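You operate a simulated robot arm through the tools that you are given. There is no shell and no other tool.

You run a simulated robot arm. Do the job below in one go: nothing can be reset, and whatever is moved stays where it is left.

TASK
Smooth the batting pad, roll the pieced strip's seam flat and lay the strip on the batting.
Fine: use the paddle and the seam roller, and put both back. Lay the strip lengthwise, its clip at the other end from the pad's.

The check looks at the end state, three seconds after you hand in, the way a careful person would. Anything else that was tipped, shoved, dropped, spilled or broken makes it a failure.

THE ROBOT
A 6-joint arm with a four-finger gripper, fixed in place. Base frame: the origin is at the foot of the arm, x ahead of it, y to its left, z up. Lengths are in mm, angles in rad, forces in N, time in s.
Its first joint turns from -2.897 to 2.897 rad. Payload 3.43 kg.
The tool frame sits at the grasp point between the pads (the TCP): z along the fingers, y along the line on which they close. The tips reach 30 mm beyond it. The gripper opens to 120 mm. The gripper's body begins 85 mm behind the TCP.
Orientation is told as [roll, pitch, yaw] about the base's x, y, z axes, in that order, counted from this pose: with the fingers straight down and closing along the base's y, the tool's x points along the base's -x, its y along +y and its z along -z.

THE INTERFACE
- The arm moves only by the tool drive_tool. Its argument "plan" is a list of rows, each a list of 3 entries, a list of its own where there are three numbers: the turn, a rotation vector about the tool's x, y, z in rad, then the shift along the tool's x, y, z in mm, then the closure, from 0 (fully open) to 1 (shut). In form: [[[wx, wy, wz], [x, y, z], gripper], ...]. A call has 1 to 20 rows; each row shifts and turns the commanded pose from where the row before left it, along the tool's axes as they then stand. A row lasts 0.2 s, in which the tool goes at most 50 mm and 0.15 rad; a call with a longer step from one row to the next is refused whole, and so is a gripper value outside its range. Where a pose cannot be reached the arm comes as near as it can. A force on the tool above 40 N (or 10 N above the force at the start of the call, whichever is more), or a blocked arm, ends the call early, and 0.2 s more pass. Each finger halts on what it meets, pressing with about 32 N; the grip force reading is that of the motor and also rises with nothing between the fingers. The clock runs only during rows and for 0.2 s after the last one: add rows that do not move to give the fingers time. It gives the time, the measured TCP pose, the force on the tool (base axes), the opening and the grip force at its end, in the units of the frame above (readings bear some noise), with the torque about the TCP (base axes, N m) and any sound that the robot's microphone picked up.
- Cameras (640 x 400 px; columns grow to the right, rows downward): "scene" is fixed at [51.2, 651.3, 1639.9]; the picture's right is [-0.38, -0.92, 0.00], its down [-0.73, 0.30, -0.61] and it looks along [0.57, -0.23, -0.79] (base axes); focal length 358 px, centre (320, 200). "wrist" rides on the gripper at [71, -17, -121] in the tool frame; the picture's right is [0.23, 0.97, 0.00], its down [-0.81, 0.19, -0.55] and it looks along [-0.54, 0.13, 0.83] (tool axes); focal length 275 px, centre (320, 200).
- snapshot(camera): a new picture of that camera. It takes no simulated time.
- point_at(camera, pixels): there is no depth. For up to 12 entries [column, row, z] of the newest picture of that camera ("zoom" is the newest enlarged one), the place [x, y] in the base frame at which the ray of that pixel passes the height z, good to about 2 mm. It takes no simulated time.
- enlarge(camera, box): a new picture of the part [left, top, right, bottom] of that camera's present view, enlarged. It takes no simulated time.
- job_done(): hands the job in; it is judged then, once.

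Leave the gripper open and the arm clear of the work at the hand-in unless told otherwise.

The tools are called after "Request:" as a command line: name --argument value ..., lists and objects as JSON in quotes. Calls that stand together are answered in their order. drive_tool: Moves the arm, as the interface text tells. Its arguments: {"type":"object","properties":{"plan":{"type":"array","items":{"type":"array"}}},"required":["plan"]} The other tools are called the same way: snapshot (camera) takes a picture; point_at (camera, pixels) gives the place at which the rays of pixels pass given heights; enlarge (camera, box) takes an enlarged picture of a part of a camera's view; job_done () hands the job in.

At the start:

```text
t: 0.0
ee_pos: [212.6, 432.8, 1244.9]
tcp_rot: [0.0, 0.002, 0.0]
contact_force: [-0.4, 0.5, -0.7]
wrist_torque: [0.02, 0.0, -0.02]
grip_width: 120.2
finger_force: 0.1
```

scene: 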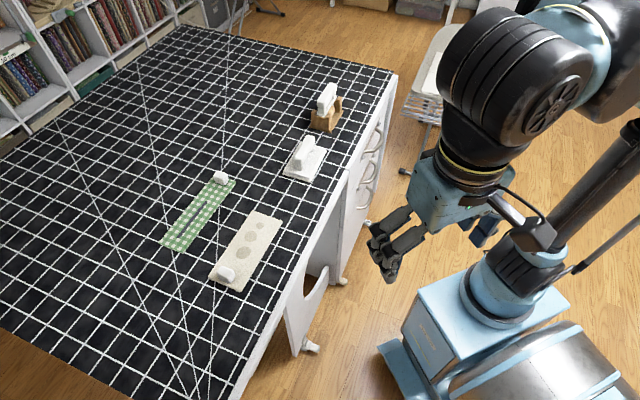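
wrist: 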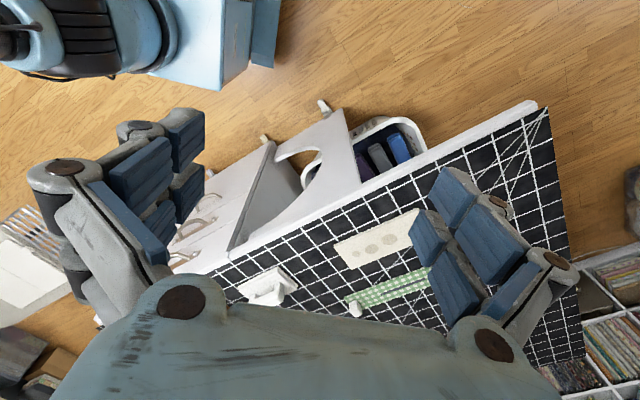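

I see the cutting table with a green gingham strip (about 200,212), a cream batting pad (about 247,250), a white paddle on a mat (about 305,158) and a roller in a wooden holder (about 327,107). I'll enlarge the work area before I move anything.

Request:
enlarge --camera "scene" --box '[140, 150, 300, 300]'

Request:
enlarge --camera "scene" --box '[270, 70, 370, 190]'

Request:
enlarge --camera "wrist" --box '[220, 180, 460, 330]'

```text
2.67 times, centred on (220, 225) of scene
```

zoom: 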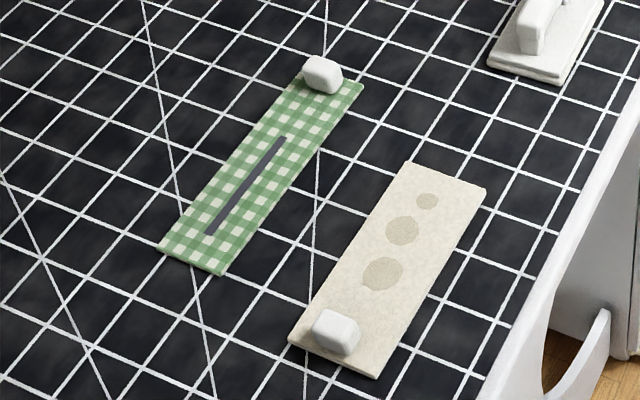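

```text
3.33 times, centred on (320, 130) of scene
```

zoom: 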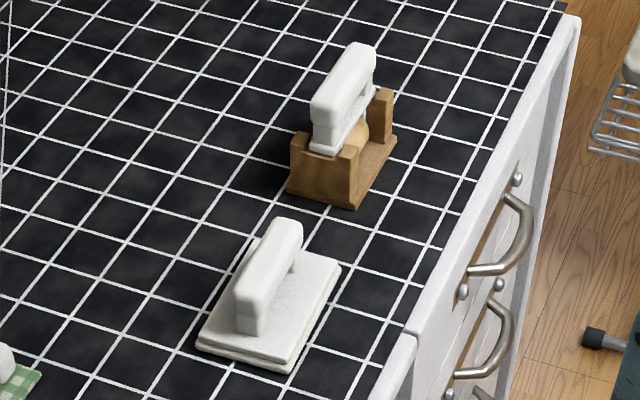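

```text
2.67 times, centred on (340, 255) of wrist
```

zoom: 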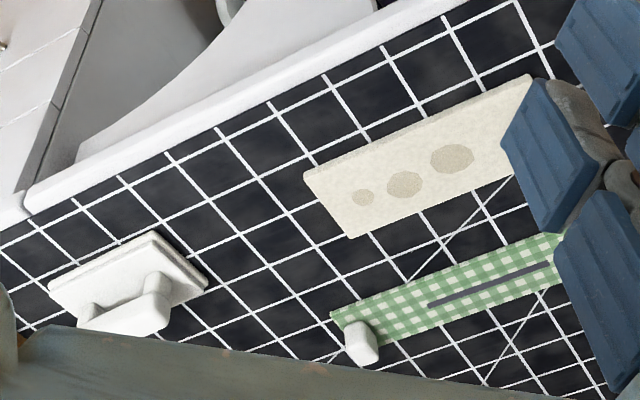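

I'll compare the same pad and strip corners in both views at several heights to find the table height.

Request:
point_at --camera "scene" --pixels '[[282.6, 220.1, 700], [282.6, 220.1, 800], [282.6, 220.1, 900], [253.8, 211, 700], [253.8, 211, 800], [253.8, 211, 900]]'

Request:
point_at --camera "wrist" --pixels '[[335.5, 243.8, 700], [335.5, 243.8, 800], [335.5, 243.8, 900], [351.5, 269, 700], [351.5, 269, 800], [351.5, 269, 900]]'

```text
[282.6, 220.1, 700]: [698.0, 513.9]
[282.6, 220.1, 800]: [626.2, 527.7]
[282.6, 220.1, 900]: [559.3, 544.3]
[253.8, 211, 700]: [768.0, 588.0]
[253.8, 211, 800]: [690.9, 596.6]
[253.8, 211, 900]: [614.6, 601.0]
```

```text
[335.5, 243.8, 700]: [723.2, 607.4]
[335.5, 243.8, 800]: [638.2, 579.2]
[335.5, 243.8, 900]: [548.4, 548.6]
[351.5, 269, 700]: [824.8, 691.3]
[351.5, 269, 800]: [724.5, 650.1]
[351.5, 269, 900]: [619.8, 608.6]
```

The heights agree at about 900–915 mm for the tabletop. Next I'll map every object corner at about 905 mm.

Request:
point_at --camera "scene" --pixels '[[208.4, 278.6, 905], [241, 292, 905], [282.6, 220, 905], [252.6, 211, 905], [159.3, 243, 905], [183.3, 253, 905], [236.1, 182.6, 905], [213.6, 174.4, 905], [283.1, 173.5, 905], [311, 181, 905], [326, 149.5, 905], [299.9, 142, 905]]'

Request:
point_at --camera "scene" --pixels '[[310, 127, 905], [331, 132.4, 905], [342.8, 112, 905], [308.9, 137.5, 970], [299, 166, 970], [330, 84, 1000], [320, 105, 1000], [395, 75, 905], [230, 400, 905]]'

```text
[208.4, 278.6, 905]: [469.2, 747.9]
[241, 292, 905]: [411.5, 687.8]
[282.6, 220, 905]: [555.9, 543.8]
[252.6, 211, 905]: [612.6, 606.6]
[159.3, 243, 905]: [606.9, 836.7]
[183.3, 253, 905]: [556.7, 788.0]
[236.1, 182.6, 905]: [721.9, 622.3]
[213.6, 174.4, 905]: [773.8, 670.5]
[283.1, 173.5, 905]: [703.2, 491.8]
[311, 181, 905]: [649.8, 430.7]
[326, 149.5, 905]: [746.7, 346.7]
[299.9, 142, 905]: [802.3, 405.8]
```

```text
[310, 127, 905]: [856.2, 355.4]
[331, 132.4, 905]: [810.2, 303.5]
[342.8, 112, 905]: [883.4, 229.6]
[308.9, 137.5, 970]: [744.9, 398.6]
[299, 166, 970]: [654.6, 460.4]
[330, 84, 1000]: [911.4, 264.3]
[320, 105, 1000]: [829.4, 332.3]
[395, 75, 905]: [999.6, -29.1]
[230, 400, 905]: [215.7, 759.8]
```

The pad, strip and paddle all lie along about the base -45° direction. I'll move at the present height to about (368, 634) so the wrist camera sees the pad and the strip from nearby.

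Request:
drive_tool --plan '[[[0, 0, 0], [-26, 33.5, 0], 0], [[0, 0, 0], [-26, 33.5, 0], 0], [[0, 0, 0], [-26, 33.5, 0], 0], [[0, 0, 0], [-26, 33.5, 0], 0], [[0, 0, 0], [-26, 33.5, 0], 0], [[0, 0, 0], [-26, 33.5, 0], 0], [[0, 0, 0], [0, 0, 0], 0]]'

Request:
snapshot --camera "wrist"

Request:
snapshot --camera "scene"

```text
t: 1.6
ee_pos: [354.0, 634.6, 1249.9]
tcp_rot: [0.001, -0.011, 0.002]
contact_force: [-0.8, -0.3, 0.4]
wrist_torque: [0.01, -0.03, 0.02]
grip_width: 119.9
finger_force: 0.0
```

```text
taken
```

wrist: 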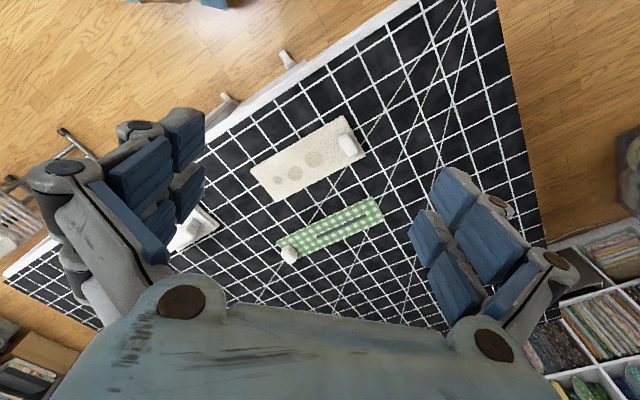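

```text
taken
```

scene: 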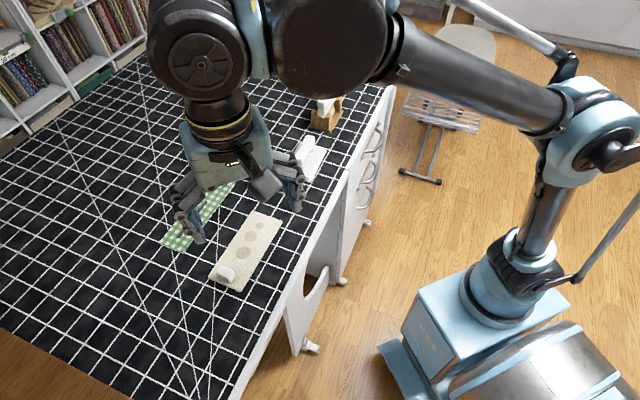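

The pad (305,160) and strip (330,228) are now both clear in the wrist view. I'll enlarge that part.

Request:
enlarge --camera "wrist" --box '[240, 110, 400, 270]'

Request:
enlarge --camera "scene" --box '[280, 80, 360, 190]'

```text
2.50 times, centred on (320, 190) of wrist
```

zoom: 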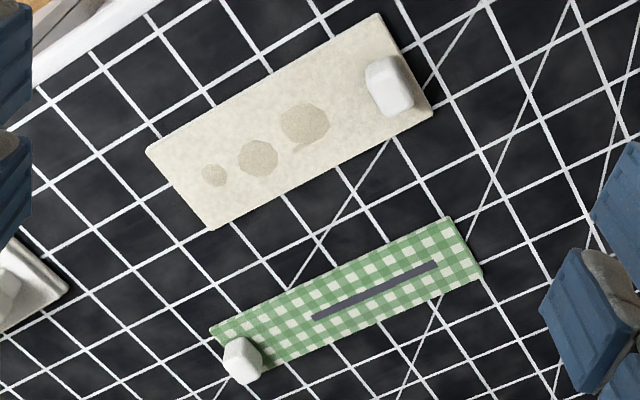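

```text
3.64 times, centred on (320, 135) of scene
```

zoom: 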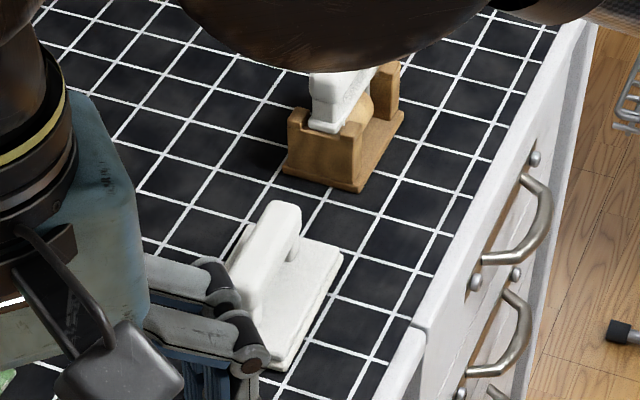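

Request:
point_at --camera "wrist" --pixels '[[250.8, 170.8, 905], [276, 201.6, 905], [364.8, 155.2, 905], [342.8, 115.6, 905], [276, 242, 905], [384.8, 218.8, 905], [370, 196.8, 905], [317.2, 236.4, 905], [367.2, 215.6, 905], [277.2, 179.6, 905], [295.2, 173.2, 905], [314, 159.6, 905]]'

Request:
point_at --camera "scene" --pixels '[[206.1, 201.8, 905], [178.8, 238, 905], [262, 225, 905], [250.5, 235.5, 905], [243.4, 251.5, 905]]'

```text
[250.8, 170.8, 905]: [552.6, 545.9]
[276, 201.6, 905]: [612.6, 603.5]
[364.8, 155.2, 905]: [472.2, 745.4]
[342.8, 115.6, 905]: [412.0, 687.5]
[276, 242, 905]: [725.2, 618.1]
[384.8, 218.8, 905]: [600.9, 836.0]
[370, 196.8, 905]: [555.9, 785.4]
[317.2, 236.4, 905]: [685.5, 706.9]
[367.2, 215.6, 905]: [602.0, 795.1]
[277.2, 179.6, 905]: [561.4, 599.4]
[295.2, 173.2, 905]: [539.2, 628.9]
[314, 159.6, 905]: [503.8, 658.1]
```

```text
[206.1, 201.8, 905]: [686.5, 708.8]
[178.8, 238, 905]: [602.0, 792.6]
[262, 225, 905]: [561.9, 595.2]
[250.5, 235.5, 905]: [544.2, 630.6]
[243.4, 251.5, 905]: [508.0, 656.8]
```

Both cameras agree that the table is at about 905 mm, and the seam runs from (686,708) to (602,794). Next I'll look at the tools, moving to about (570, 300, 1200).

Request:
drive_tool --plan '[[[0, 0, 0], [-24, -37, 5], 0], [[0, 0, 0], [-24, -37, 5], 0], [[0, 0, 0], [-24, -37, 5], 0], [[0, 0, 0], [-24, -37, 5], 0], [[0, 0, 0], [-24, -37, 5], 0], [[0, 0, 0], [-24, -37, 5], 0], [[0, 0, 0], [-24, -37, 5], 0], [[0, 0, 0], [-24, -37, 5], 0], [[0, 0, 0], [-24, -37, 5], 0], [[0, 0, 0], [0, 0, 0], 0]]'

Request:
snapshot --camera "wrist"

Request:
snapshot --camera "scene"

```text
t: 3.8
ee_pos: [570.9, 300.5, 1206.0]
tcp_rot: [0.001, -0.01, 0.002]
contact_force: [-0.3, 0.6, 0.4]
wrist_torque: [-0.03, 0.01, 0.02]
grip_width: 119.9
finger_force: 0.0
```

```text
taken
```

wrist: 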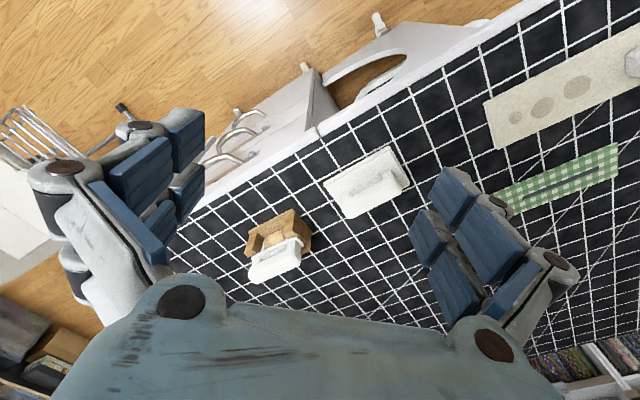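

```text
taken
```

scene: 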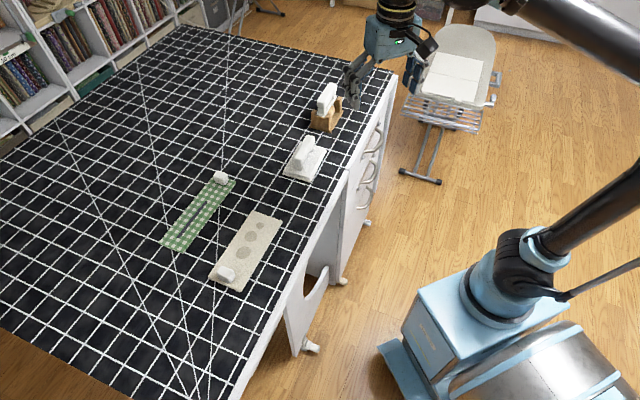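

Request:
enlarge --camera "wrist" --box '[230, 130, 430, 290]'

Request:
enlarge --camera "scene" --box '[280, 75, 350, 190]'

```text
2.50 times, centred on (330, 210) of wrist
```

zoom: 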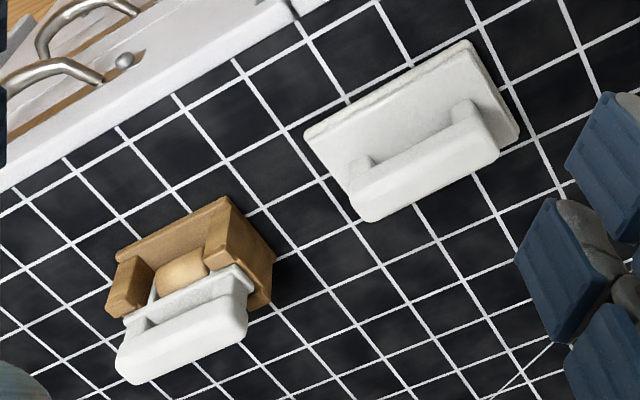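

```text
3.48 times, centred on (315, 132) of scene
```

zoom: 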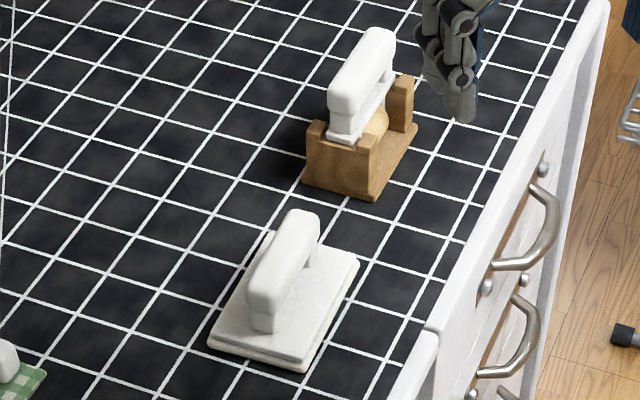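

Request:
point_at --camera "wrist" --pixels '[[373.2, 194.8, 940], [373.2, 194.8, 960], [373.2, 194.8, 980], [274.8, 265.2, 960], [274.8, 265.2, 990], [274.8, 265.2, 1020]]'

Request:
point_at --camera "scene" --pixels '[[304.4, 149.8, 940], [304.4, 149.8, 960], [304.4, 149.8, 980], [327.1, 94.6, 960], [327.1, 94.6, 990], [327.1, 94.6, 1020]]'

```text
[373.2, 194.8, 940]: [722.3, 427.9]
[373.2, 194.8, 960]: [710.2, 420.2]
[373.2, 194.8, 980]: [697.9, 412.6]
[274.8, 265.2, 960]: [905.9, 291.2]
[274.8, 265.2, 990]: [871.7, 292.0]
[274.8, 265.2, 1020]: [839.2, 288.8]
```

```text
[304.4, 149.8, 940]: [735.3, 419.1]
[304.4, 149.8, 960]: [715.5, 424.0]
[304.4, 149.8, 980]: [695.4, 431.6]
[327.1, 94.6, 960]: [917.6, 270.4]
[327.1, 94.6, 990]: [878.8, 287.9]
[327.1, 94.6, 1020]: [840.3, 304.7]
```

The paddle bar is at about (717,422,955) and the roller bar at about (873,291,992). The tools are turned about -41° to -45°. I'll move to a viewing pose short of the paddle and yaw to about -0.72.

Request:
drive_tool --plan '[[[0, 0, 0], [-10.8, 34.2, 21.2], 0], [[0, 0, 0], [-10.8, 34.2, 21.2], 0], [[0, 0, 0], [-10.8, 34.2, 21.2], 0], [[0, 0, 0], [-10.8, 34.2, 21.2], 0], [[0, 0, 0], [-10.8, 34.2, 21.2], 0], [[0, 0, 0.144], [0, 0, 0], 0], [[0, 0, 0.144], [0, 0, 0], 0], [[0, 0, 0.144], [0, 0, 0], 0], [[0, 0, 0.144], [0, 0, 0], 0], [[0, 0, 0.144], [0, 0, 0], 0], [[0, 0, 0], [0, 0, 0], 0]]'

Request:
snapshot --camera "wrist"

```text
t: 6.2
ee_pos: [625.7, 471.4, 1100.8]
tcp_rot: [0.007, -0.007, -0.722]
contact_force: [0.2, -0.1, 0.1]
wrist_torque: [-0.01, -0.01, 0.03]
grip_width: 120.2
finger_force: 0.1
```

```text
taken
```

wrist: 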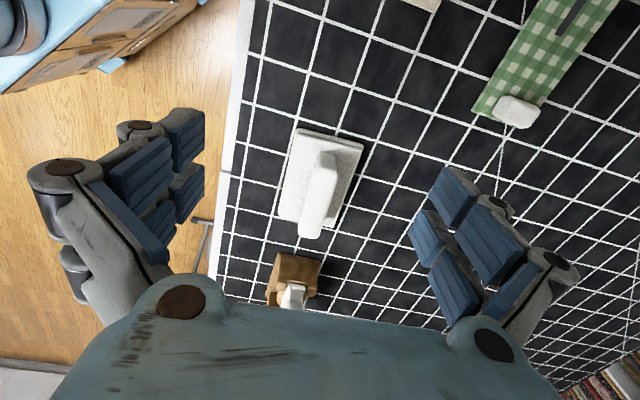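

Request:
enlarge --camera "wrist" --box '[240, 110, 400, 320]'

Request:
enlarge --camera "wrist" --box '[260, 120, 380, 245]'

```text
1.90 times, centred on (320, 215) of wrist
```

zoom: 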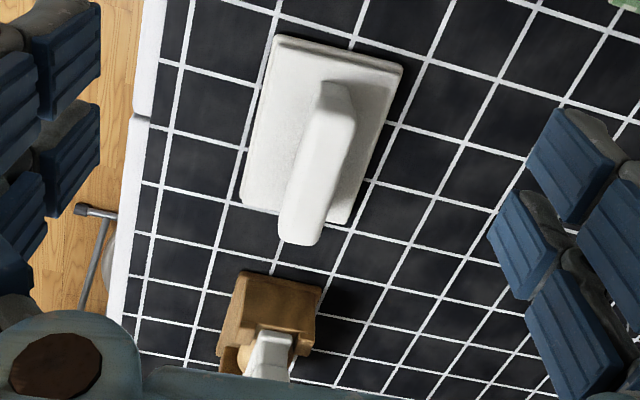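

```text
3.20 times, centred on (320, 182) of wrist
```

zoom: 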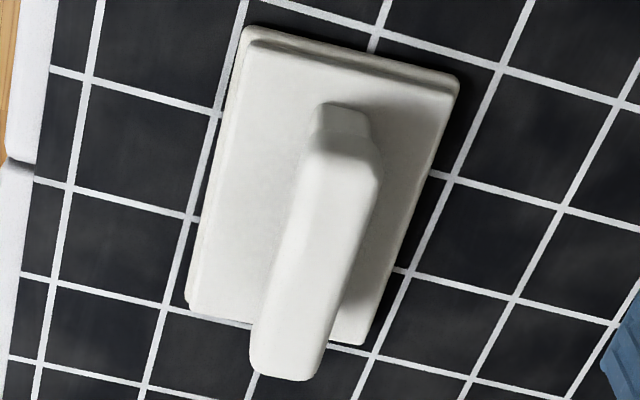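

Request:
point_at --camera "wrist" --pixels '[[296.6, 133.6, 915], [362.8, 146.1, 915], [332.5, 225.8, 915], [279.4, 214.8, 915], [327.8, 169.5, 960], [309.1, 236.7, 960], [327.8, 169.5, 970], [309.1, 236.7, 970]]'

Request:
enlarge --camera "scene" --box '[275, 130, 335, 190]'

```text
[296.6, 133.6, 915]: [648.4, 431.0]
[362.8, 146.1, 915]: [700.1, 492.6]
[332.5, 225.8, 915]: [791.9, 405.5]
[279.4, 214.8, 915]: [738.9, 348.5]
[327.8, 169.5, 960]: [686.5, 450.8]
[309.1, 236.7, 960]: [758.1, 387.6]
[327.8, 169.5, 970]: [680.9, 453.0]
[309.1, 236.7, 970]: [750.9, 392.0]
```

```text
6.67 times, centred on (305, 160) of scene
```

zoom: 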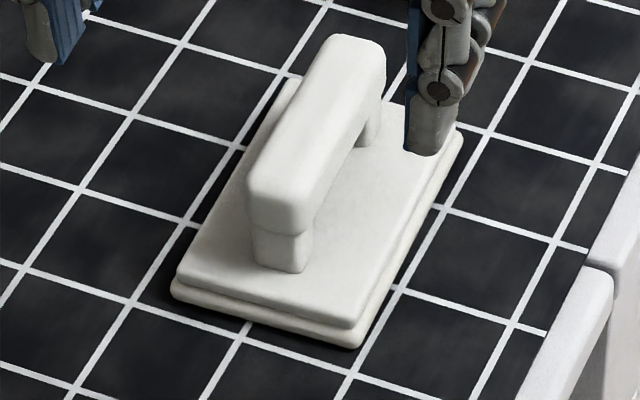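

The paddle sits on a thin rest plate centred near (720,419) and angled about -42°. The bar is about (721,420), z≈960. I'll move above it to z 1060 and look before descending.

Request:
drive_tool --plan '[[[0, 0, 0.011], [-35, 8.3, 13], 0], [[0, 0, 0], [-35, 8.3, 13], 0], [[0, 0, 0], [-35, 8.3, 13], 0], [[0, 0, 0], [0, 0, 0], 0]]'

Request:
snapshot --camera "wrist"

Request:
enlarge --camera "scene" --box '[260, 100, 350, 200]'

```text
t: 7.2
ee_pos: [722.4, 420.8, 1061.9]
tcp_rot: [0.009, -0.007, -0.729]
contact_force: [0.4, 0.2, -0.7]
wrist_torque: [-0.01, -0.01, -0.01]
grip_width: 120.0
finger_force: 0.0
```

```text
taken
```

wrist: 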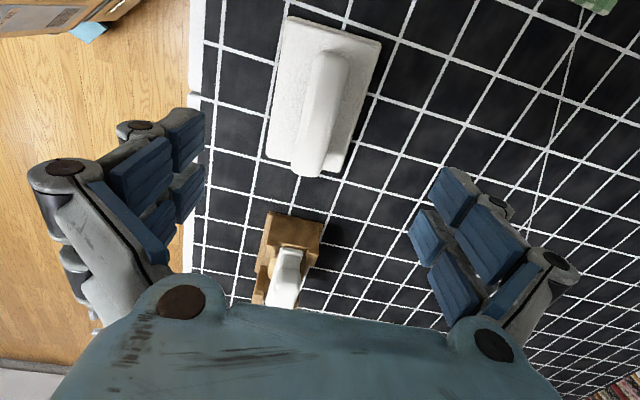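

```text
4.00 times, centred on (305, 150) of scene
```

zoom: 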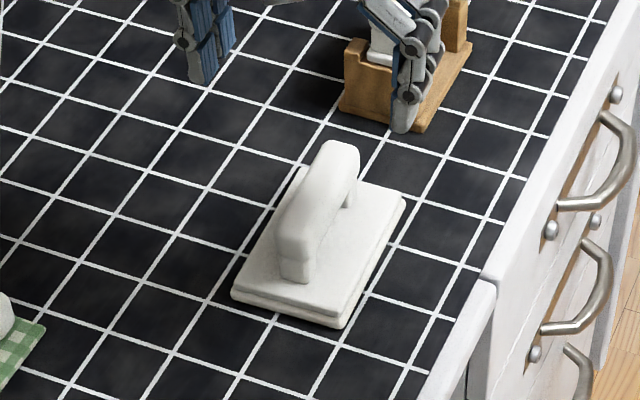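

The bar runs from about (330,58) to (308,168) in the wrist view. I'll check its centre once more from here.

Request:
enlarge --camera "wrist" --box '[250, 10, 400, 190]'

Request:
point_at --camera "wrist" --pixels '[[332, 53, 970], [309, 172, 970], [332, 53, 960], [309, 172, 960]]'

```text
2.22 times, centred on (325, 100) of wrist
```

zoom: 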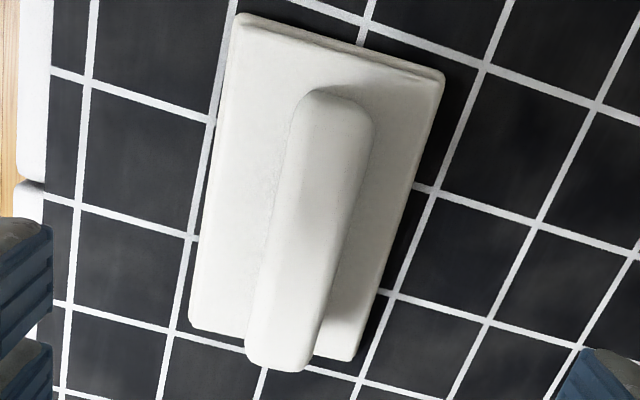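

```text
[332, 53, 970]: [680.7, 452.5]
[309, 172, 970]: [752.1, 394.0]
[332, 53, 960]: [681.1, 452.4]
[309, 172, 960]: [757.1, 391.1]
```

The bar centre is about (719,422), so alignment is good. I'll descend 96 mm to z≈966 and stay open.

Request:
drive_tool --plan '[[[0, 0, 0], [2, 1, 30], 0], [[0, 0, 0], [0, 0, 30], 0], [[0, 0, 0], [0, 0, 20], 0], [[0, 0, 0], [0, 0, 16], 0], [[0, 0, 0], [0, 0, 0], 0]]'

Request:
enlarge --camera "scene" --box '[260, 100, 350, 200]'

Request:
snapshot --camera "wrist"

```text
t: 8.4
ee_pos: [721.4, 423.1, 967.2]
tcp_rot: [0.006, -0.005, -0.731]
contact_force: [0.5, 1.1, 0.4]
wrist_torque: [0.01, 0.01, -0.02]
grip_width: 120.1
finger_force: 0.1
```

```text
4.00 times, centred on (305, 150) of scene
```

zoom: 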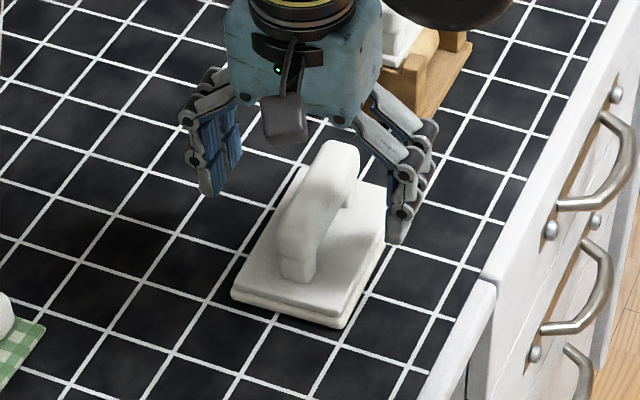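

```text
taken
```

wrist: 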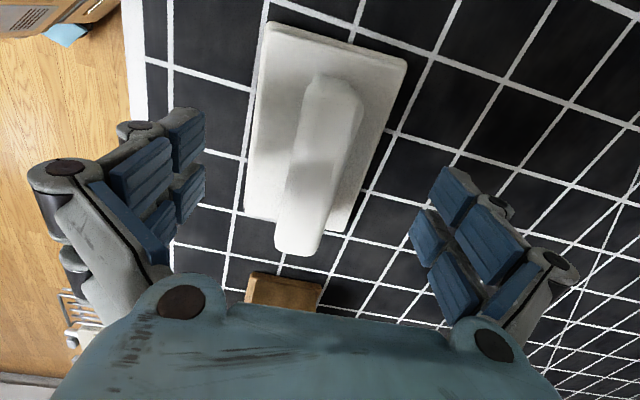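

The fingers straddle the bar, and the TCP (pixel ~320,189) is slightly off the bar's middle. I'll shift by +6 in x and -4 in y, then close gently in stages.

Request:
drive_tool --plan '[[[0, 0, 0], [6, -4, 0], 0], [[0, 0, 0], [0, 0, 0], 0.4], [[0, 0, 0], [0, 0, 0], 0.7], [[0, 0, 0], [0, 0, 0], 1], [[0, 0, 0], [0, 0, 0], 1], [[0, 0, 0], [0, 0, 0], 1]]'

Request:
snapshot --camera "wrist"

```text
t: 9.8
ee_pos: [714.7, 424.8, 967.4]
tcp_rot: [0.007, -0.008, -0.731]
contact_force: [-0.3, -0.1, 0.5]
wrist_torque: [0.02, 0.02, -0.04]
grip_width: 27.3
finger_force: 32.5
```

```text
taken
```

wrist: 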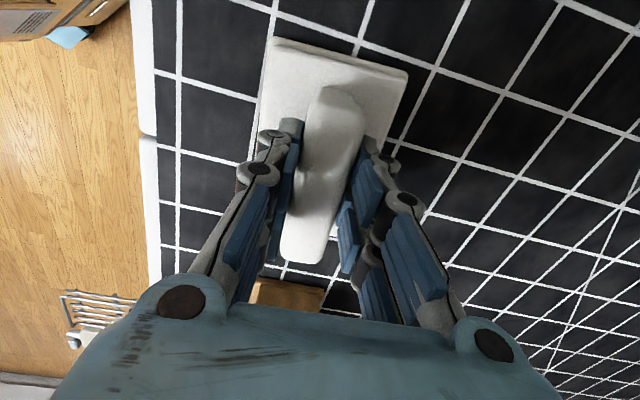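

The bar is gripped with an opening of 27.3 mm. The home pose is TCP (714.7, 424.8, 967.4), yaw -0.731. Now I'll lift 80 mm.

Request:
drive_tool --plan '[[[0, 0, 0], [0, 0, -10], 1], [[0, 0, 0], [0, 0, -20], 1], [[0, 0, 0], [0, 0, -25], 1], [[0, 0, 0], [0, 0, -25], 1], [[0, 0, 0], [0, 0, 0], 1], [[0, 0, 0], [0, 0, 0], 1]]'

Request:
snapshot --camera "scene"

Request:
snapshot --camera "wrist"

```text
t: 11.2
ee_pos: [714.6, 424.6, 1046.5]
tcp_rot: [0.008, -0.008, -0.73]
contact_force: [0.2, 0.3, -1.3]
wrist_torque: [0.01, -0.03, 0.0]
grip_width: 27.2
finger_force: 31.8
```

```text
taken
```

scene: 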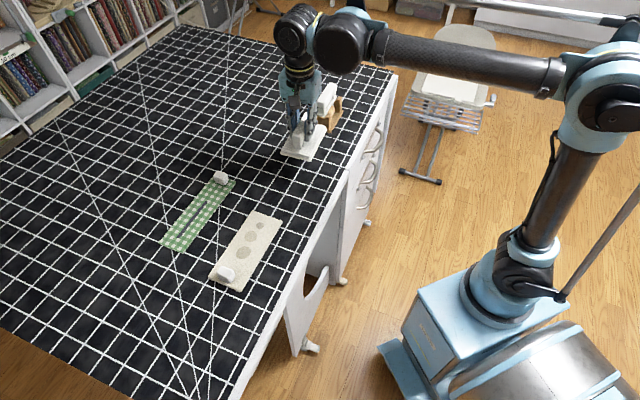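

```text
taken
```

wrist: 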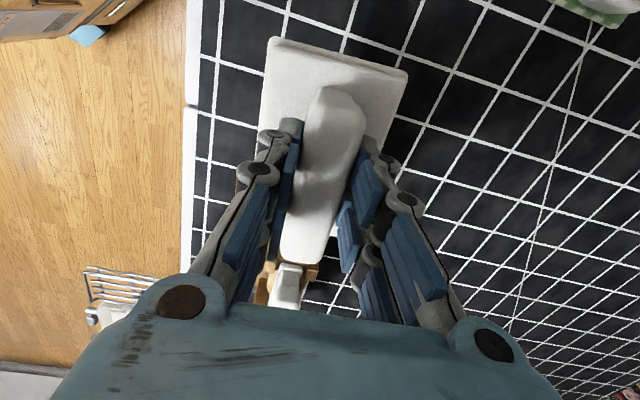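

The paddle came up, weighing about 2 N. Now I'll carry it over the batting to TCP about (523,635) and turn to yaw -0.785, parallel with the pad. It stays high, clear of the clip.

Request:
drive_tool --plan '[[[0, 0, 0], [20.2, 2.05, 0], 1], [[0, 0, 0], [40.4, 4.1, 0], 1], [[0, 0, 0], [40.4, 4.1, 0], 1], [[0, 0, 0], [40.4, 4.1, 0], 1], [[0, 0, 0], [40.4, 4.1, 0], 1], [[0, 0, 0], [40.4, 4.1, 0], 1], [[0, 0, 0], [40.4, 4.1, 0], 1], [[0, 0, 0], [20.2, 2.05, 0], 1], [[0, 0, 0.055], [0, 0, 0], 1], [[0, 0, 0], [0, 0, 0], 1], [[0, 0, 0], [0, 0, 0], 1]]'

Request:
snapshot --camera "scene"

Request:
snapshot --camera "wrist"

Request:
enlarge --camera "scene" --box '[200, 120, 340, 300]'

```text
t: 13.6
ee_pos: [521.9, 634.6, 1045.9]
tcp_rot: [0.009, -0.006, -0.786]
contact_force: [0.4, 0.5, -1.2]
wrist_torque: [0.02, 0.01, 0.0]
grip_width: 27.1
finger_force: 32.2
```

```text
taken
```

scene: 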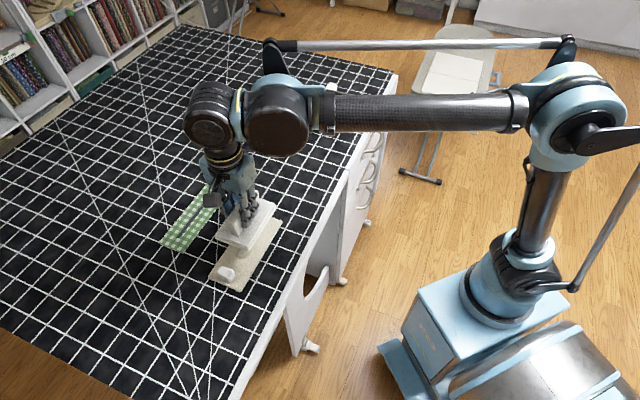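

```text
taken
```

wrist: 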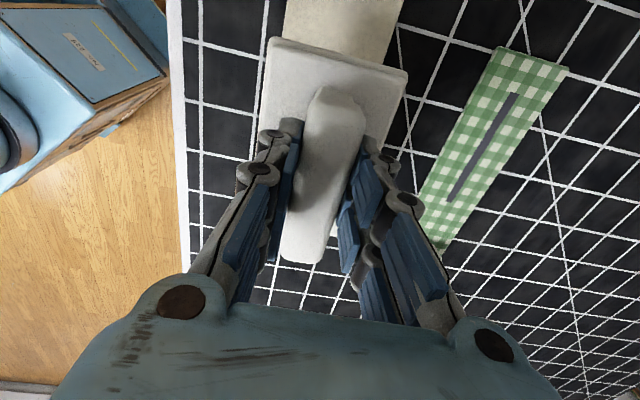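

```text
2.22 times, centred on (270, 210) of scene
```

zoom: 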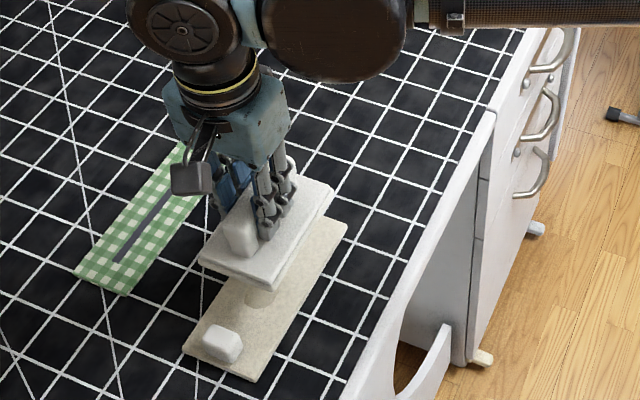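

I'll check whether the rest plate stayed behind at about (305,160).

Request:
enlarge --camera "scene" --box '[270, 110, 350, 190]'

Request:
enlarge --camera "scene" --box '[200, 190, 290, 300]'

```text
5.00 times, centred on (310, 150) of scene
```

zoom: 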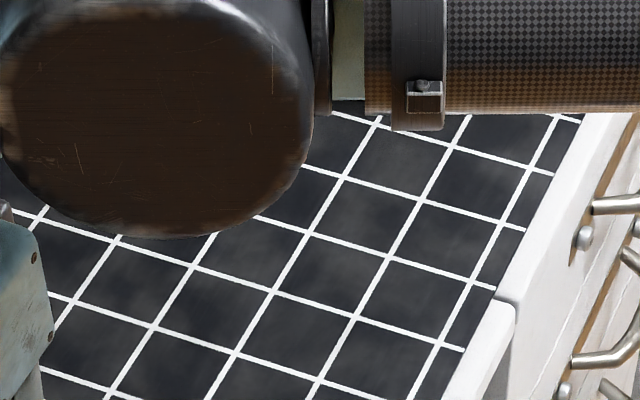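

```text
3.64 times, centred on (245, 245) of scene
```

zoom: 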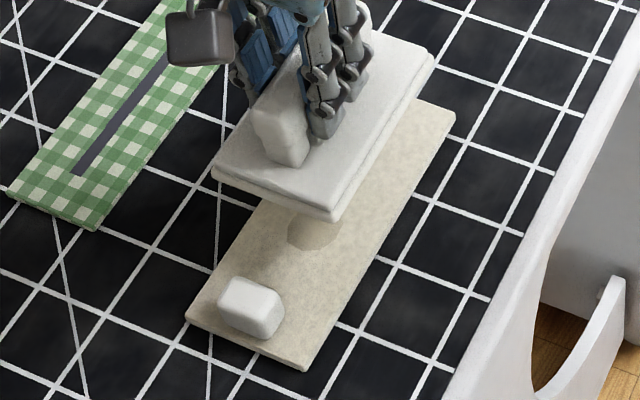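

The home spot is bare table, so the second layer is the paddle's own sole, about 62 mm below the TCP. I'll descend to TCP z≈982, just above the pad, then feel for contact.

Request:
drive_tool --plan '[[[0, 0, 0], [0, 0, 20], 1], [[0, 0, 0], [0, 0, 24], 1], [[0, 0, 0], [0, 0, 14], 1], [[0, 0, 0], [0, 0, 6], 1], [[0, 0, 0], [0, 0, 0], 1]]'

Request:
enlarge --camera "scene" --box '[200, 190, 290, 300]'

```text
t: 14.8
ee_pos: [522.8, 634.7, 980.7]
tcp_rot: [0.009, -0.007, -0.783]
contact_force: [-0.3, 0.2, -0.8]
wrist_torque: [-0.02, 0.02, 0.02]
grip_width: 26.9
finger_force: 31.6
```

```text
3.64 times, centred on (245, 245) of scene
```

zoom: 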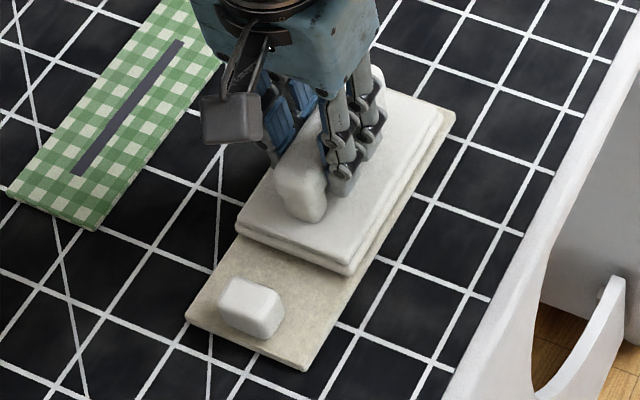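

The paddle hovers just over the pad, well aligned and clear of the pad's clip. I'll lower it in 1.5 mm steps to make contact.

Request:
drive_tool --plan '[[[0, 0, 0], [0, -2, 1.5], 1], [[0, 0, 0], [0, 0, 1.5], 1], [[0, 0, 0], [0, 0, 1.5], 1], [[0, 0, 0], [0, 0, 1.5], 1], [[0, 0, 0], [0, 0, 0], 1]]'

```text
t: 16.0
ee_pos: [519.7, 633.2, 975.4]
tcp_rot: [0.01, -0.006, -0.784]
contact_force: [3.7, 4.5, 36.5]
wrist_torque: [0.02, -0.24, 0.0]
grip_width: 27.2
finger_force: 31.8
```

Contact is firm at 36 N, so I'll ease off about 1 mm and read again.

Request:
drive_tool --plan '[[[0, 0, 0], [0, 0, -1], 1], [[0, 0, 0], [0, 0, 0], 1]]'

Request:
enlarge --camera "scene" --box '[200, 190, 290, 300]'

```text
t: 16.6
ee_pos: [520.9, 632.8, 976.9]
tcp_rot: [0.008, -0.006, -0.784]
contact_force: [0.2, -1.0, 22.0]
wrist_torque: [-0.13, -0.06, 0.01]
grip_width: 27.4
finger_force: 31.3
```

```text
3.64 times, centred on (245, 245) of scene
```

zoom: 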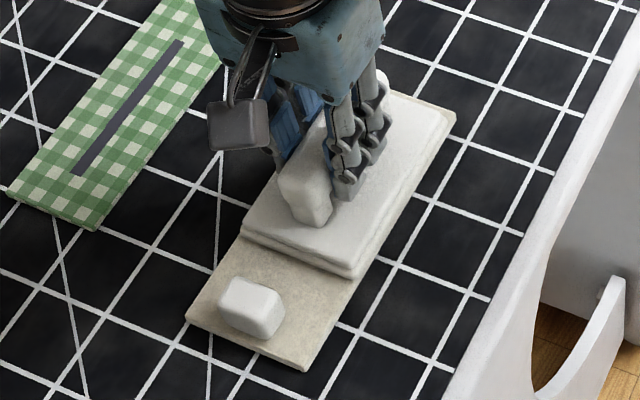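

Pressing at 22 N, the pad hasn't moved. I'll lift and back off along the axis to see what changed.

Request:
drive_tool --plan '[[[0, 0, 0], [0, 0, -15], 1], [[0, 0, 0], [0, 0, -30], 1], [[0, 0, 0], [-45, 0, -5], 1], [[0, 0, 0], [-48, 0, 0], 1], [[0, 0, 0], [-48, 0, 0], 1], [[0, 0, 0], [0, 0, 0], 1]]'

Request:
enlarge --camera "scene" --box '[200, 190, 290, 300]'

Request:
snapshot --camera "wrist"

```text
t: 18.0
ee_pos: [621.0, 533.4, 1027.9]
tcp_rot: [0.009, -0.008, -0.782]
contact_force: [-0.2, -0.1, -1.0]
wrist_torque: [-0.01, 0.01, 0.03]
grip_width: 27.1
finger_force: 32.0
```

```text
3.64 times, centred on (245, 245) of scene
```

zoom: 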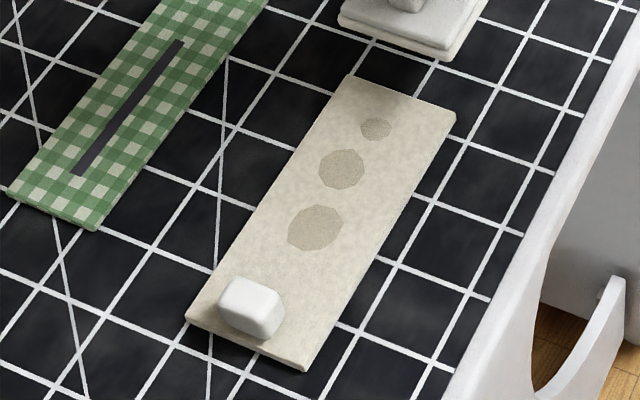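

```text
taken
```

wrist: 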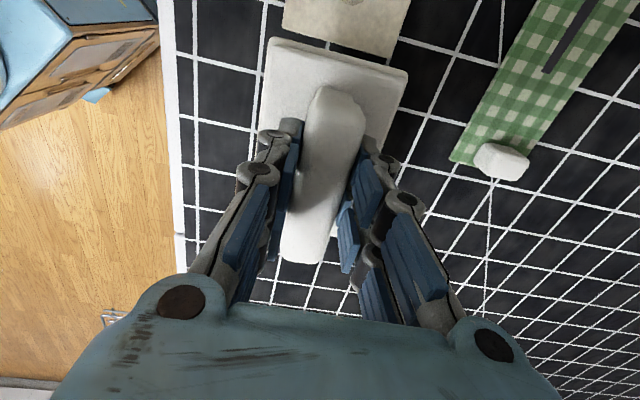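

The spots remain and the pad hasn't shifted, so it needs a rubbing stroke. First I'll find exactly where the clip is.

Request:
point_at --camera "scene" --pixels '[[225.8, 274.4, 925], [220.2, 264.8, 925], [234.8, 268, 925], [232.8, 280.5, 915], [263, 228, 912]]'

Request:
enlarge --camera "scene" --box '[205, 250, 255, 300]'

```text
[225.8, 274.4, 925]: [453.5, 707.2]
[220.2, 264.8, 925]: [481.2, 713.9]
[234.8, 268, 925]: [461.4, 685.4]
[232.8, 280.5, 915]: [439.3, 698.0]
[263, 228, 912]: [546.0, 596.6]
```

```text
8.00 times, centred on (230, 275) of scene
```

zoom: 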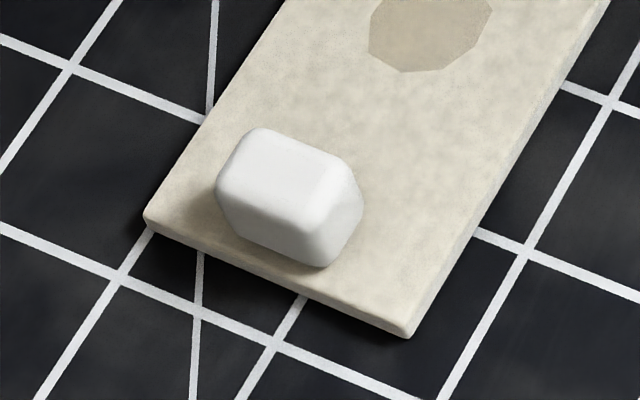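

The clip's inner edge is about 67 mm from the pad centre, so the paddle centre must stay at u≥+5 (u is the distance along the pad from its centre). I'll go back over u≈40, lower, and feel for contact before stroking.

Request:
drive_tool --plan '[[[0, 0, 0], [41, 0, 0], 1], [[0, 0, 0], [41, 0, 0], 1], [[0, 0, 0], [40, 0, 0], 1], [[0, 0, 0], [0, 0, 20], 1], [[0, 0, 0], [0, 0, 20], 1], [[0, 0, 0], [0, 0, 5], 1], [[0, 0, 0], [0, 0, 1.5], 1], [[0, 0, 0], [0, 0, 1.5], 1], [[0, 0, 0], [0, 0, 0], 1]]'

```text
t: 20.0
ee_pos: [534.8, 619.7, 978.1]
tcp_rot: [0.01, -0.008, -0.784]
contact_force: [-0.2, 0.2, -2.0]
wrist_torque: [-0.01, -0.02, 0.0]
grip_width: 27.1
finger_force: 31.8
```

No contact yet at 978. I'll go down about 1.5 mm more.

Request:
drive_tool --plan '[[[0, 0, 0], [0, 0, 1], 1], [[0, 0, 0], [0, 0, 0.7], 1], [[0, 0, 0], [0, 0, 0], 1]]'

```text
t: 20.8
ee_pos: [534.6, 620.3, 976.7]
tcp_rot: [0.009, -0.006, -0.782]
contact_force: [0.8, -0.4, 7.3]
wrist_torque: [-0.03, -0.07, 0.0]
grip_width: 27.3
finger_force: 32.1
```

There is light contact at 7 N. I'll press slightly more and stroke toward the clip by 34 mm, then back.

Request:
drive_tool --plan '[[[0, 0, 0], [0, 0, 0.5], 1], [[0, 0, 0], [7, 0, 0], 1], [[0, 0, 0], [7, 0, 0], 1], [[0, 0, 0], [7, 0, 0], 1], [[0, 0, 0], [7, 0, 0], 1], [[0, 0, 0], [0, 0, 0], 1]]'

Request:
enlarge --camera "scene" --box '[200, 190, 290, 300]'

```text
t: 22.2
ee_pos: [514.9, 638.4, 977.2]
tcp_rot: [0.008, -0.004, -0.784]
contact_force: [6.2, -3.5, 22.3]
wrist_torque: [-0.25, -0.31, -0.07]
grip_width: 27.2
finger_force: 32.4
```

```text
3.64 times, centred on (245, 245) of scene
```

zoom: 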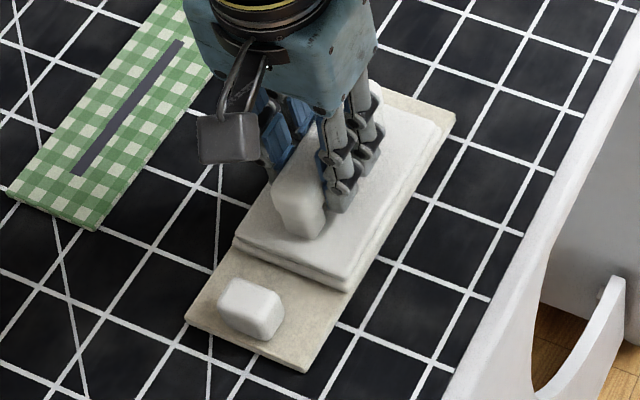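

The pad held still and the force is 22 N. Now I'll stroke back toward the free end by 35 mm, with a slight press to keep contact.

Request:
drive_tool --plan '[[[0, 0, 0], [-8, 0, 0], 1], [[0, 0, 0], [-8, 0, 0], 1], [[0, 0, 0], [-8, 0, 0.2], 1], [[0, 0, 0], [-8, 0, 0.2], 1], [[0, 0, 0], [-8, 0, 0.2], 1], [[0, 0, 0], [0, 0, 0], 1]]'

```text
t: 23.6
ee_pos: [542.8, 611.1, 976.4]
tcp_rot: [0.008, -0.008, -0.783]
contact_force: [-6.5, 5.7, 27.8]
wrist_torque: [0.34, 0.31, -0.02]
grip_width: 27.2
finger_force: 31.9
```

Contact is good at 28 N. I'll lift and back off to check the spots.

Request:
drive_tool --plan '[[[0, 0, 0], [0, 0, -15], 1], [[0, 0, 0], [0, 0, -30], 1], [[0, 0, 0], [-45, 0, -5], 1], [[0, 0, 0], [-48, 0, 0], 1], [[0, 0, 0], [-20, 0, 0], 1], [[0, 0, 0], [0, 0, 0], 1]]'

Request:
enlarge --camera "scene" --box '[200, 190, 290, 300]'

```text
t: 25.0
ee_pos: [623.1, 531.2, 1027.3]
tcp_rot: [0.008, -0.006, -0.784]
contact_force: [-0.2, 0.1, -0.5]
wrist_torque: [0.01, 0.03, -0.01]
grip_width: 27.1
finger_force: 32.0
```

```text
3.64 times, centred on (245, 245) of scene
```

zoom: 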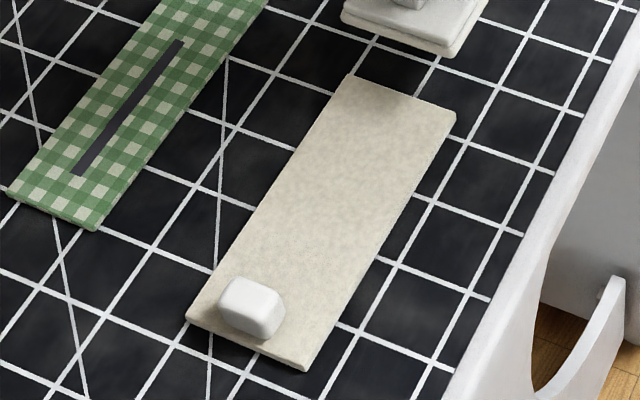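

The spots are gone and the pad is in place. Now I'll carry the paddle back above its home pose, (714.7,424.8) at yaw -0.731.

Request:
drive_tool --plan '[[[0, 0, 0], [-28, -2.1, -2], 1], [[0, 0, 0], [-35, -2.7, 0], 1], [[0, 0, 0], [-35, -2.7, 0], 1], [[0, 0, 0], [-28, -2.1, 0], 1], [[0, 0, 0], [-14, -1.1, 0], 1], [[0, 0, -0.053], [0, 0, 0], 1], [[0, 0, 0], [0, 0, 0], 1], [[0, 0, 0], [0, 0, 0], 1]]'

```text
t: 26.8
ee_pos: [714.8, 424.5, 1029.3]
tcp_rot: [0.007, -0.008, -0.732]
contact_force: [-0.3, -0.7, -1.8]
wrist_torque: [0.01, 0.02, -0.01]
grip_width: 27.2
finger_force: 31.7
```

I'm right over home. I'll lower it 58 mm, then creep down to feel the table.

Request:
drive_tool --plan '[[[0, 0, 0], [0, 0, 20], 1], [[0, 0, 0], [0, 0, 20], 1], [[0, 0, 0], [0, 0, 12], 1], [[0, 0, 0], [0, 0, 5], 1], [[0, 0, 0], [0, 0, 2.5], 1], [[0, 0, 0], [0, 0, 1], 1], [[0, 0, 0], [0, 0, 0], 1], [[0, 0, 0], [0, 0, 0], 1]]'

Request:
enlarge --camera "scene" --box '[260, 100, 350, 200]'

```text
t: 28.6
ee_pos: [714.8, 425.4, 969.0]
tcp_rot: [0.008, -0.007, -0.733]
contact_force: [-0.5, 0.6, -0.8]
wrist_torque: [0.02, -0.02, 0.0]
grip_width: 27.3
finger_force: 32.6
```

```text
4.00 times, centred on (305, 150) of scene
```

zoom: 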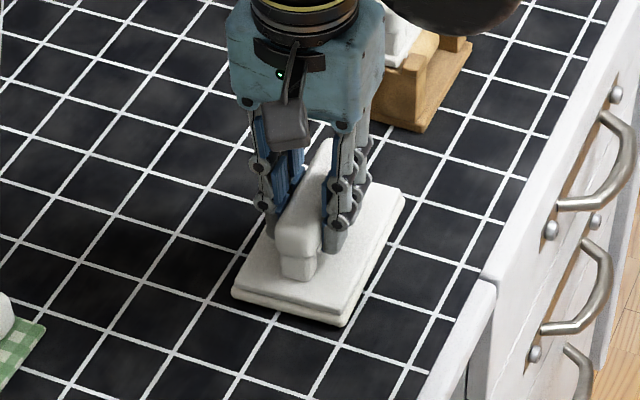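

It's almost down, with about 1.5 mm left. I'll creep to touch.

Request:
drive_tool --plan '[[[0, 0, 0], [0, 0, 0.8], 1], [[0, 0, 0], [0, 0, 0.6], 1], [[0, 0, 0], [0, 0, 0.3], 1], [[0, 0, 0], [0, 0, 0], 1]]'

```text
t: 29.6
ee_pos: [715.1, 425.4, 967.2]
tcp_rot: [0.01, -0.007, -0.731]
contact_force: [-0.4, -0.3, -0.3]
wrist_torque: [-0.06, -0.05, 0.0]
grip_width: 27.1
finger_force: 32.1
```

The weight has come off and z is 967.2, so it's resting. I'll open and rise.

Request:
drive_tool --plan '[[[0, 0, 0], [0, 0, 0], 0.7], [[0, 0, 0], [0, 0, 0], 0.4], [[0, 0, 0], [0, 0, 0], 0], [[0, 0, 0], [0, 0, 0], 0], [[0, 0, 0], [0, 0, -30], 0], [[0, 0, 0], [0, 0, -45], 0], [[0, 0, 0], [0, 0, -45], 0], [[0, 0, 0], [0, 0, 0], 0]]'

Request:
snapshot --camera "wrist"

Request:
enlarge --camera "scene" --box '[260, 70, 360, 200]'

```text
t: 31.4
ee_pos: [712.9, 424.5, 1088.1]
tcp_rot: [0.009, -0.008, -0.731]
contact_force: [-0.3, 0.0, -0.1]
wrist_torque: [-0.02, 0.01, 0.0]
grip_width: 120.1
finger_force: 0.1
```

```text
taken
```

wrist: 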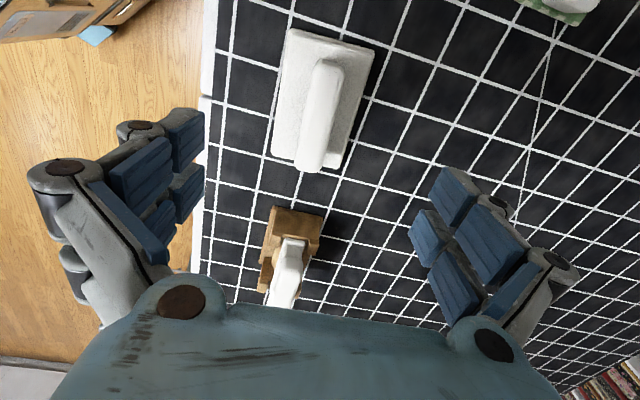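

```text
3.08 times, centred on (310, 135) of scene
```

zoom: 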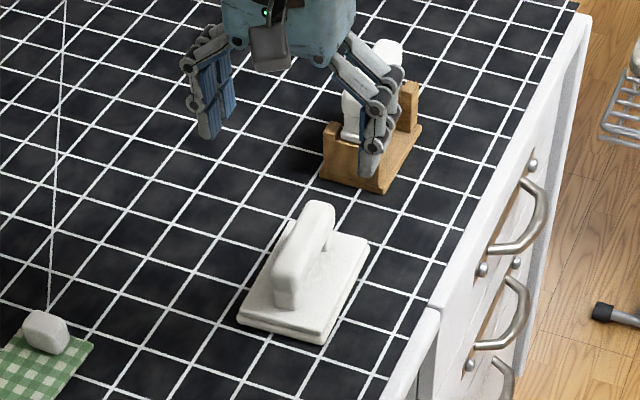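

The paddle is back in its place. Now I'll move toward the roller stand at z≈1130 to look at it closely.

Request:
drive_tool --plan '[[[0, 0, 0], [-20, -4, -42], 0], [[0, 0, 0], [-38, -8, 0], 0], [[0, 0, 0], [-38, -8, 0], 0], [[0, 0, 0], [0, 0, 0], 0]]'

Request:
snapshot --camera "wrist"

Request:
enlarge --camera "wrist" --box '[230, 60, 390, 260]'

Request:
enlarge --camera "scene" --box '[295, 70, 355, 140]'

```text
t: 32.4
ee_pos: [770.7, 346.6, 1128.9]
tcp_rot: [0.009, -0.008, -0.732]
contact_force: [0.3, -0.3, -0.2]
wrist_torque: [-0.03, -0.02, 0.0]
grip_width: 120.1
finger_force: 0.0
```

```text
taken
```

wrist: 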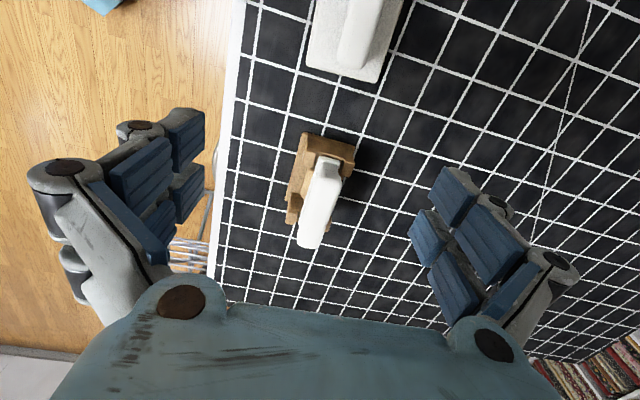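

```text
2.00 times, centred on (310, 160) of wrist
```

zoom: 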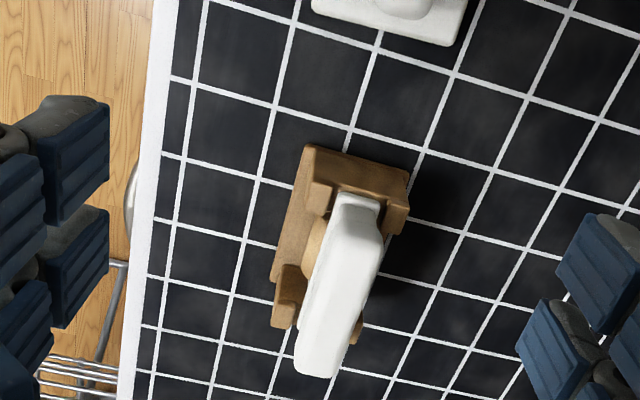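

```text
5.71 times, centred on (325, 105) of scene
```

zoom: 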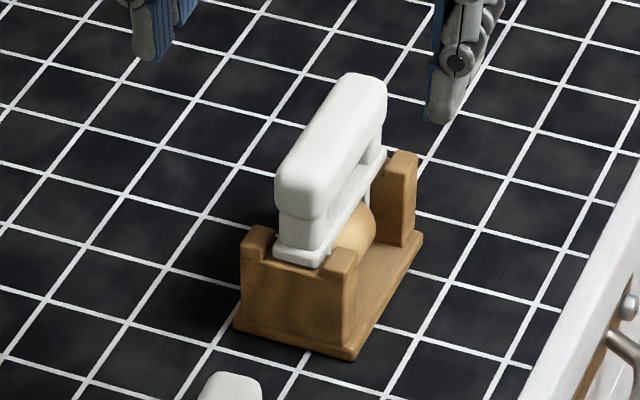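

Request:
point_at --camera "wrist" --pixels '[[327.5, 162.5, 1000], [307.5, 242.5, 1000], [327.5, 162.5, 990], [307.5, 242.5, 990]]'

Request:
point_at --camera "scene" --pixels '[[318.5, 103, 1000], [330, 84, 1000], [318.5, 103, 990], [330, 84, 990], [318.5, 103, 1010], [330, 84, 1010]]'

```text
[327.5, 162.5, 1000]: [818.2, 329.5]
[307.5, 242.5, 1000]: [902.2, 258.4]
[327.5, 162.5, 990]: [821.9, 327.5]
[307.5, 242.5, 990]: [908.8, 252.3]
```

```text
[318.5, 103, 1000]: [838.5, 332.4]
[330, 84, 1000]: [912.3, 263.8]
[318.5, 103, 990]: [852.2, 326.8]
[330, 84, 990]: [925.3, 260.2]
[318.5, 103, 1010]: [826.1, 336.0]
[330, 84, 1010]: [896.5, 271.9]
```

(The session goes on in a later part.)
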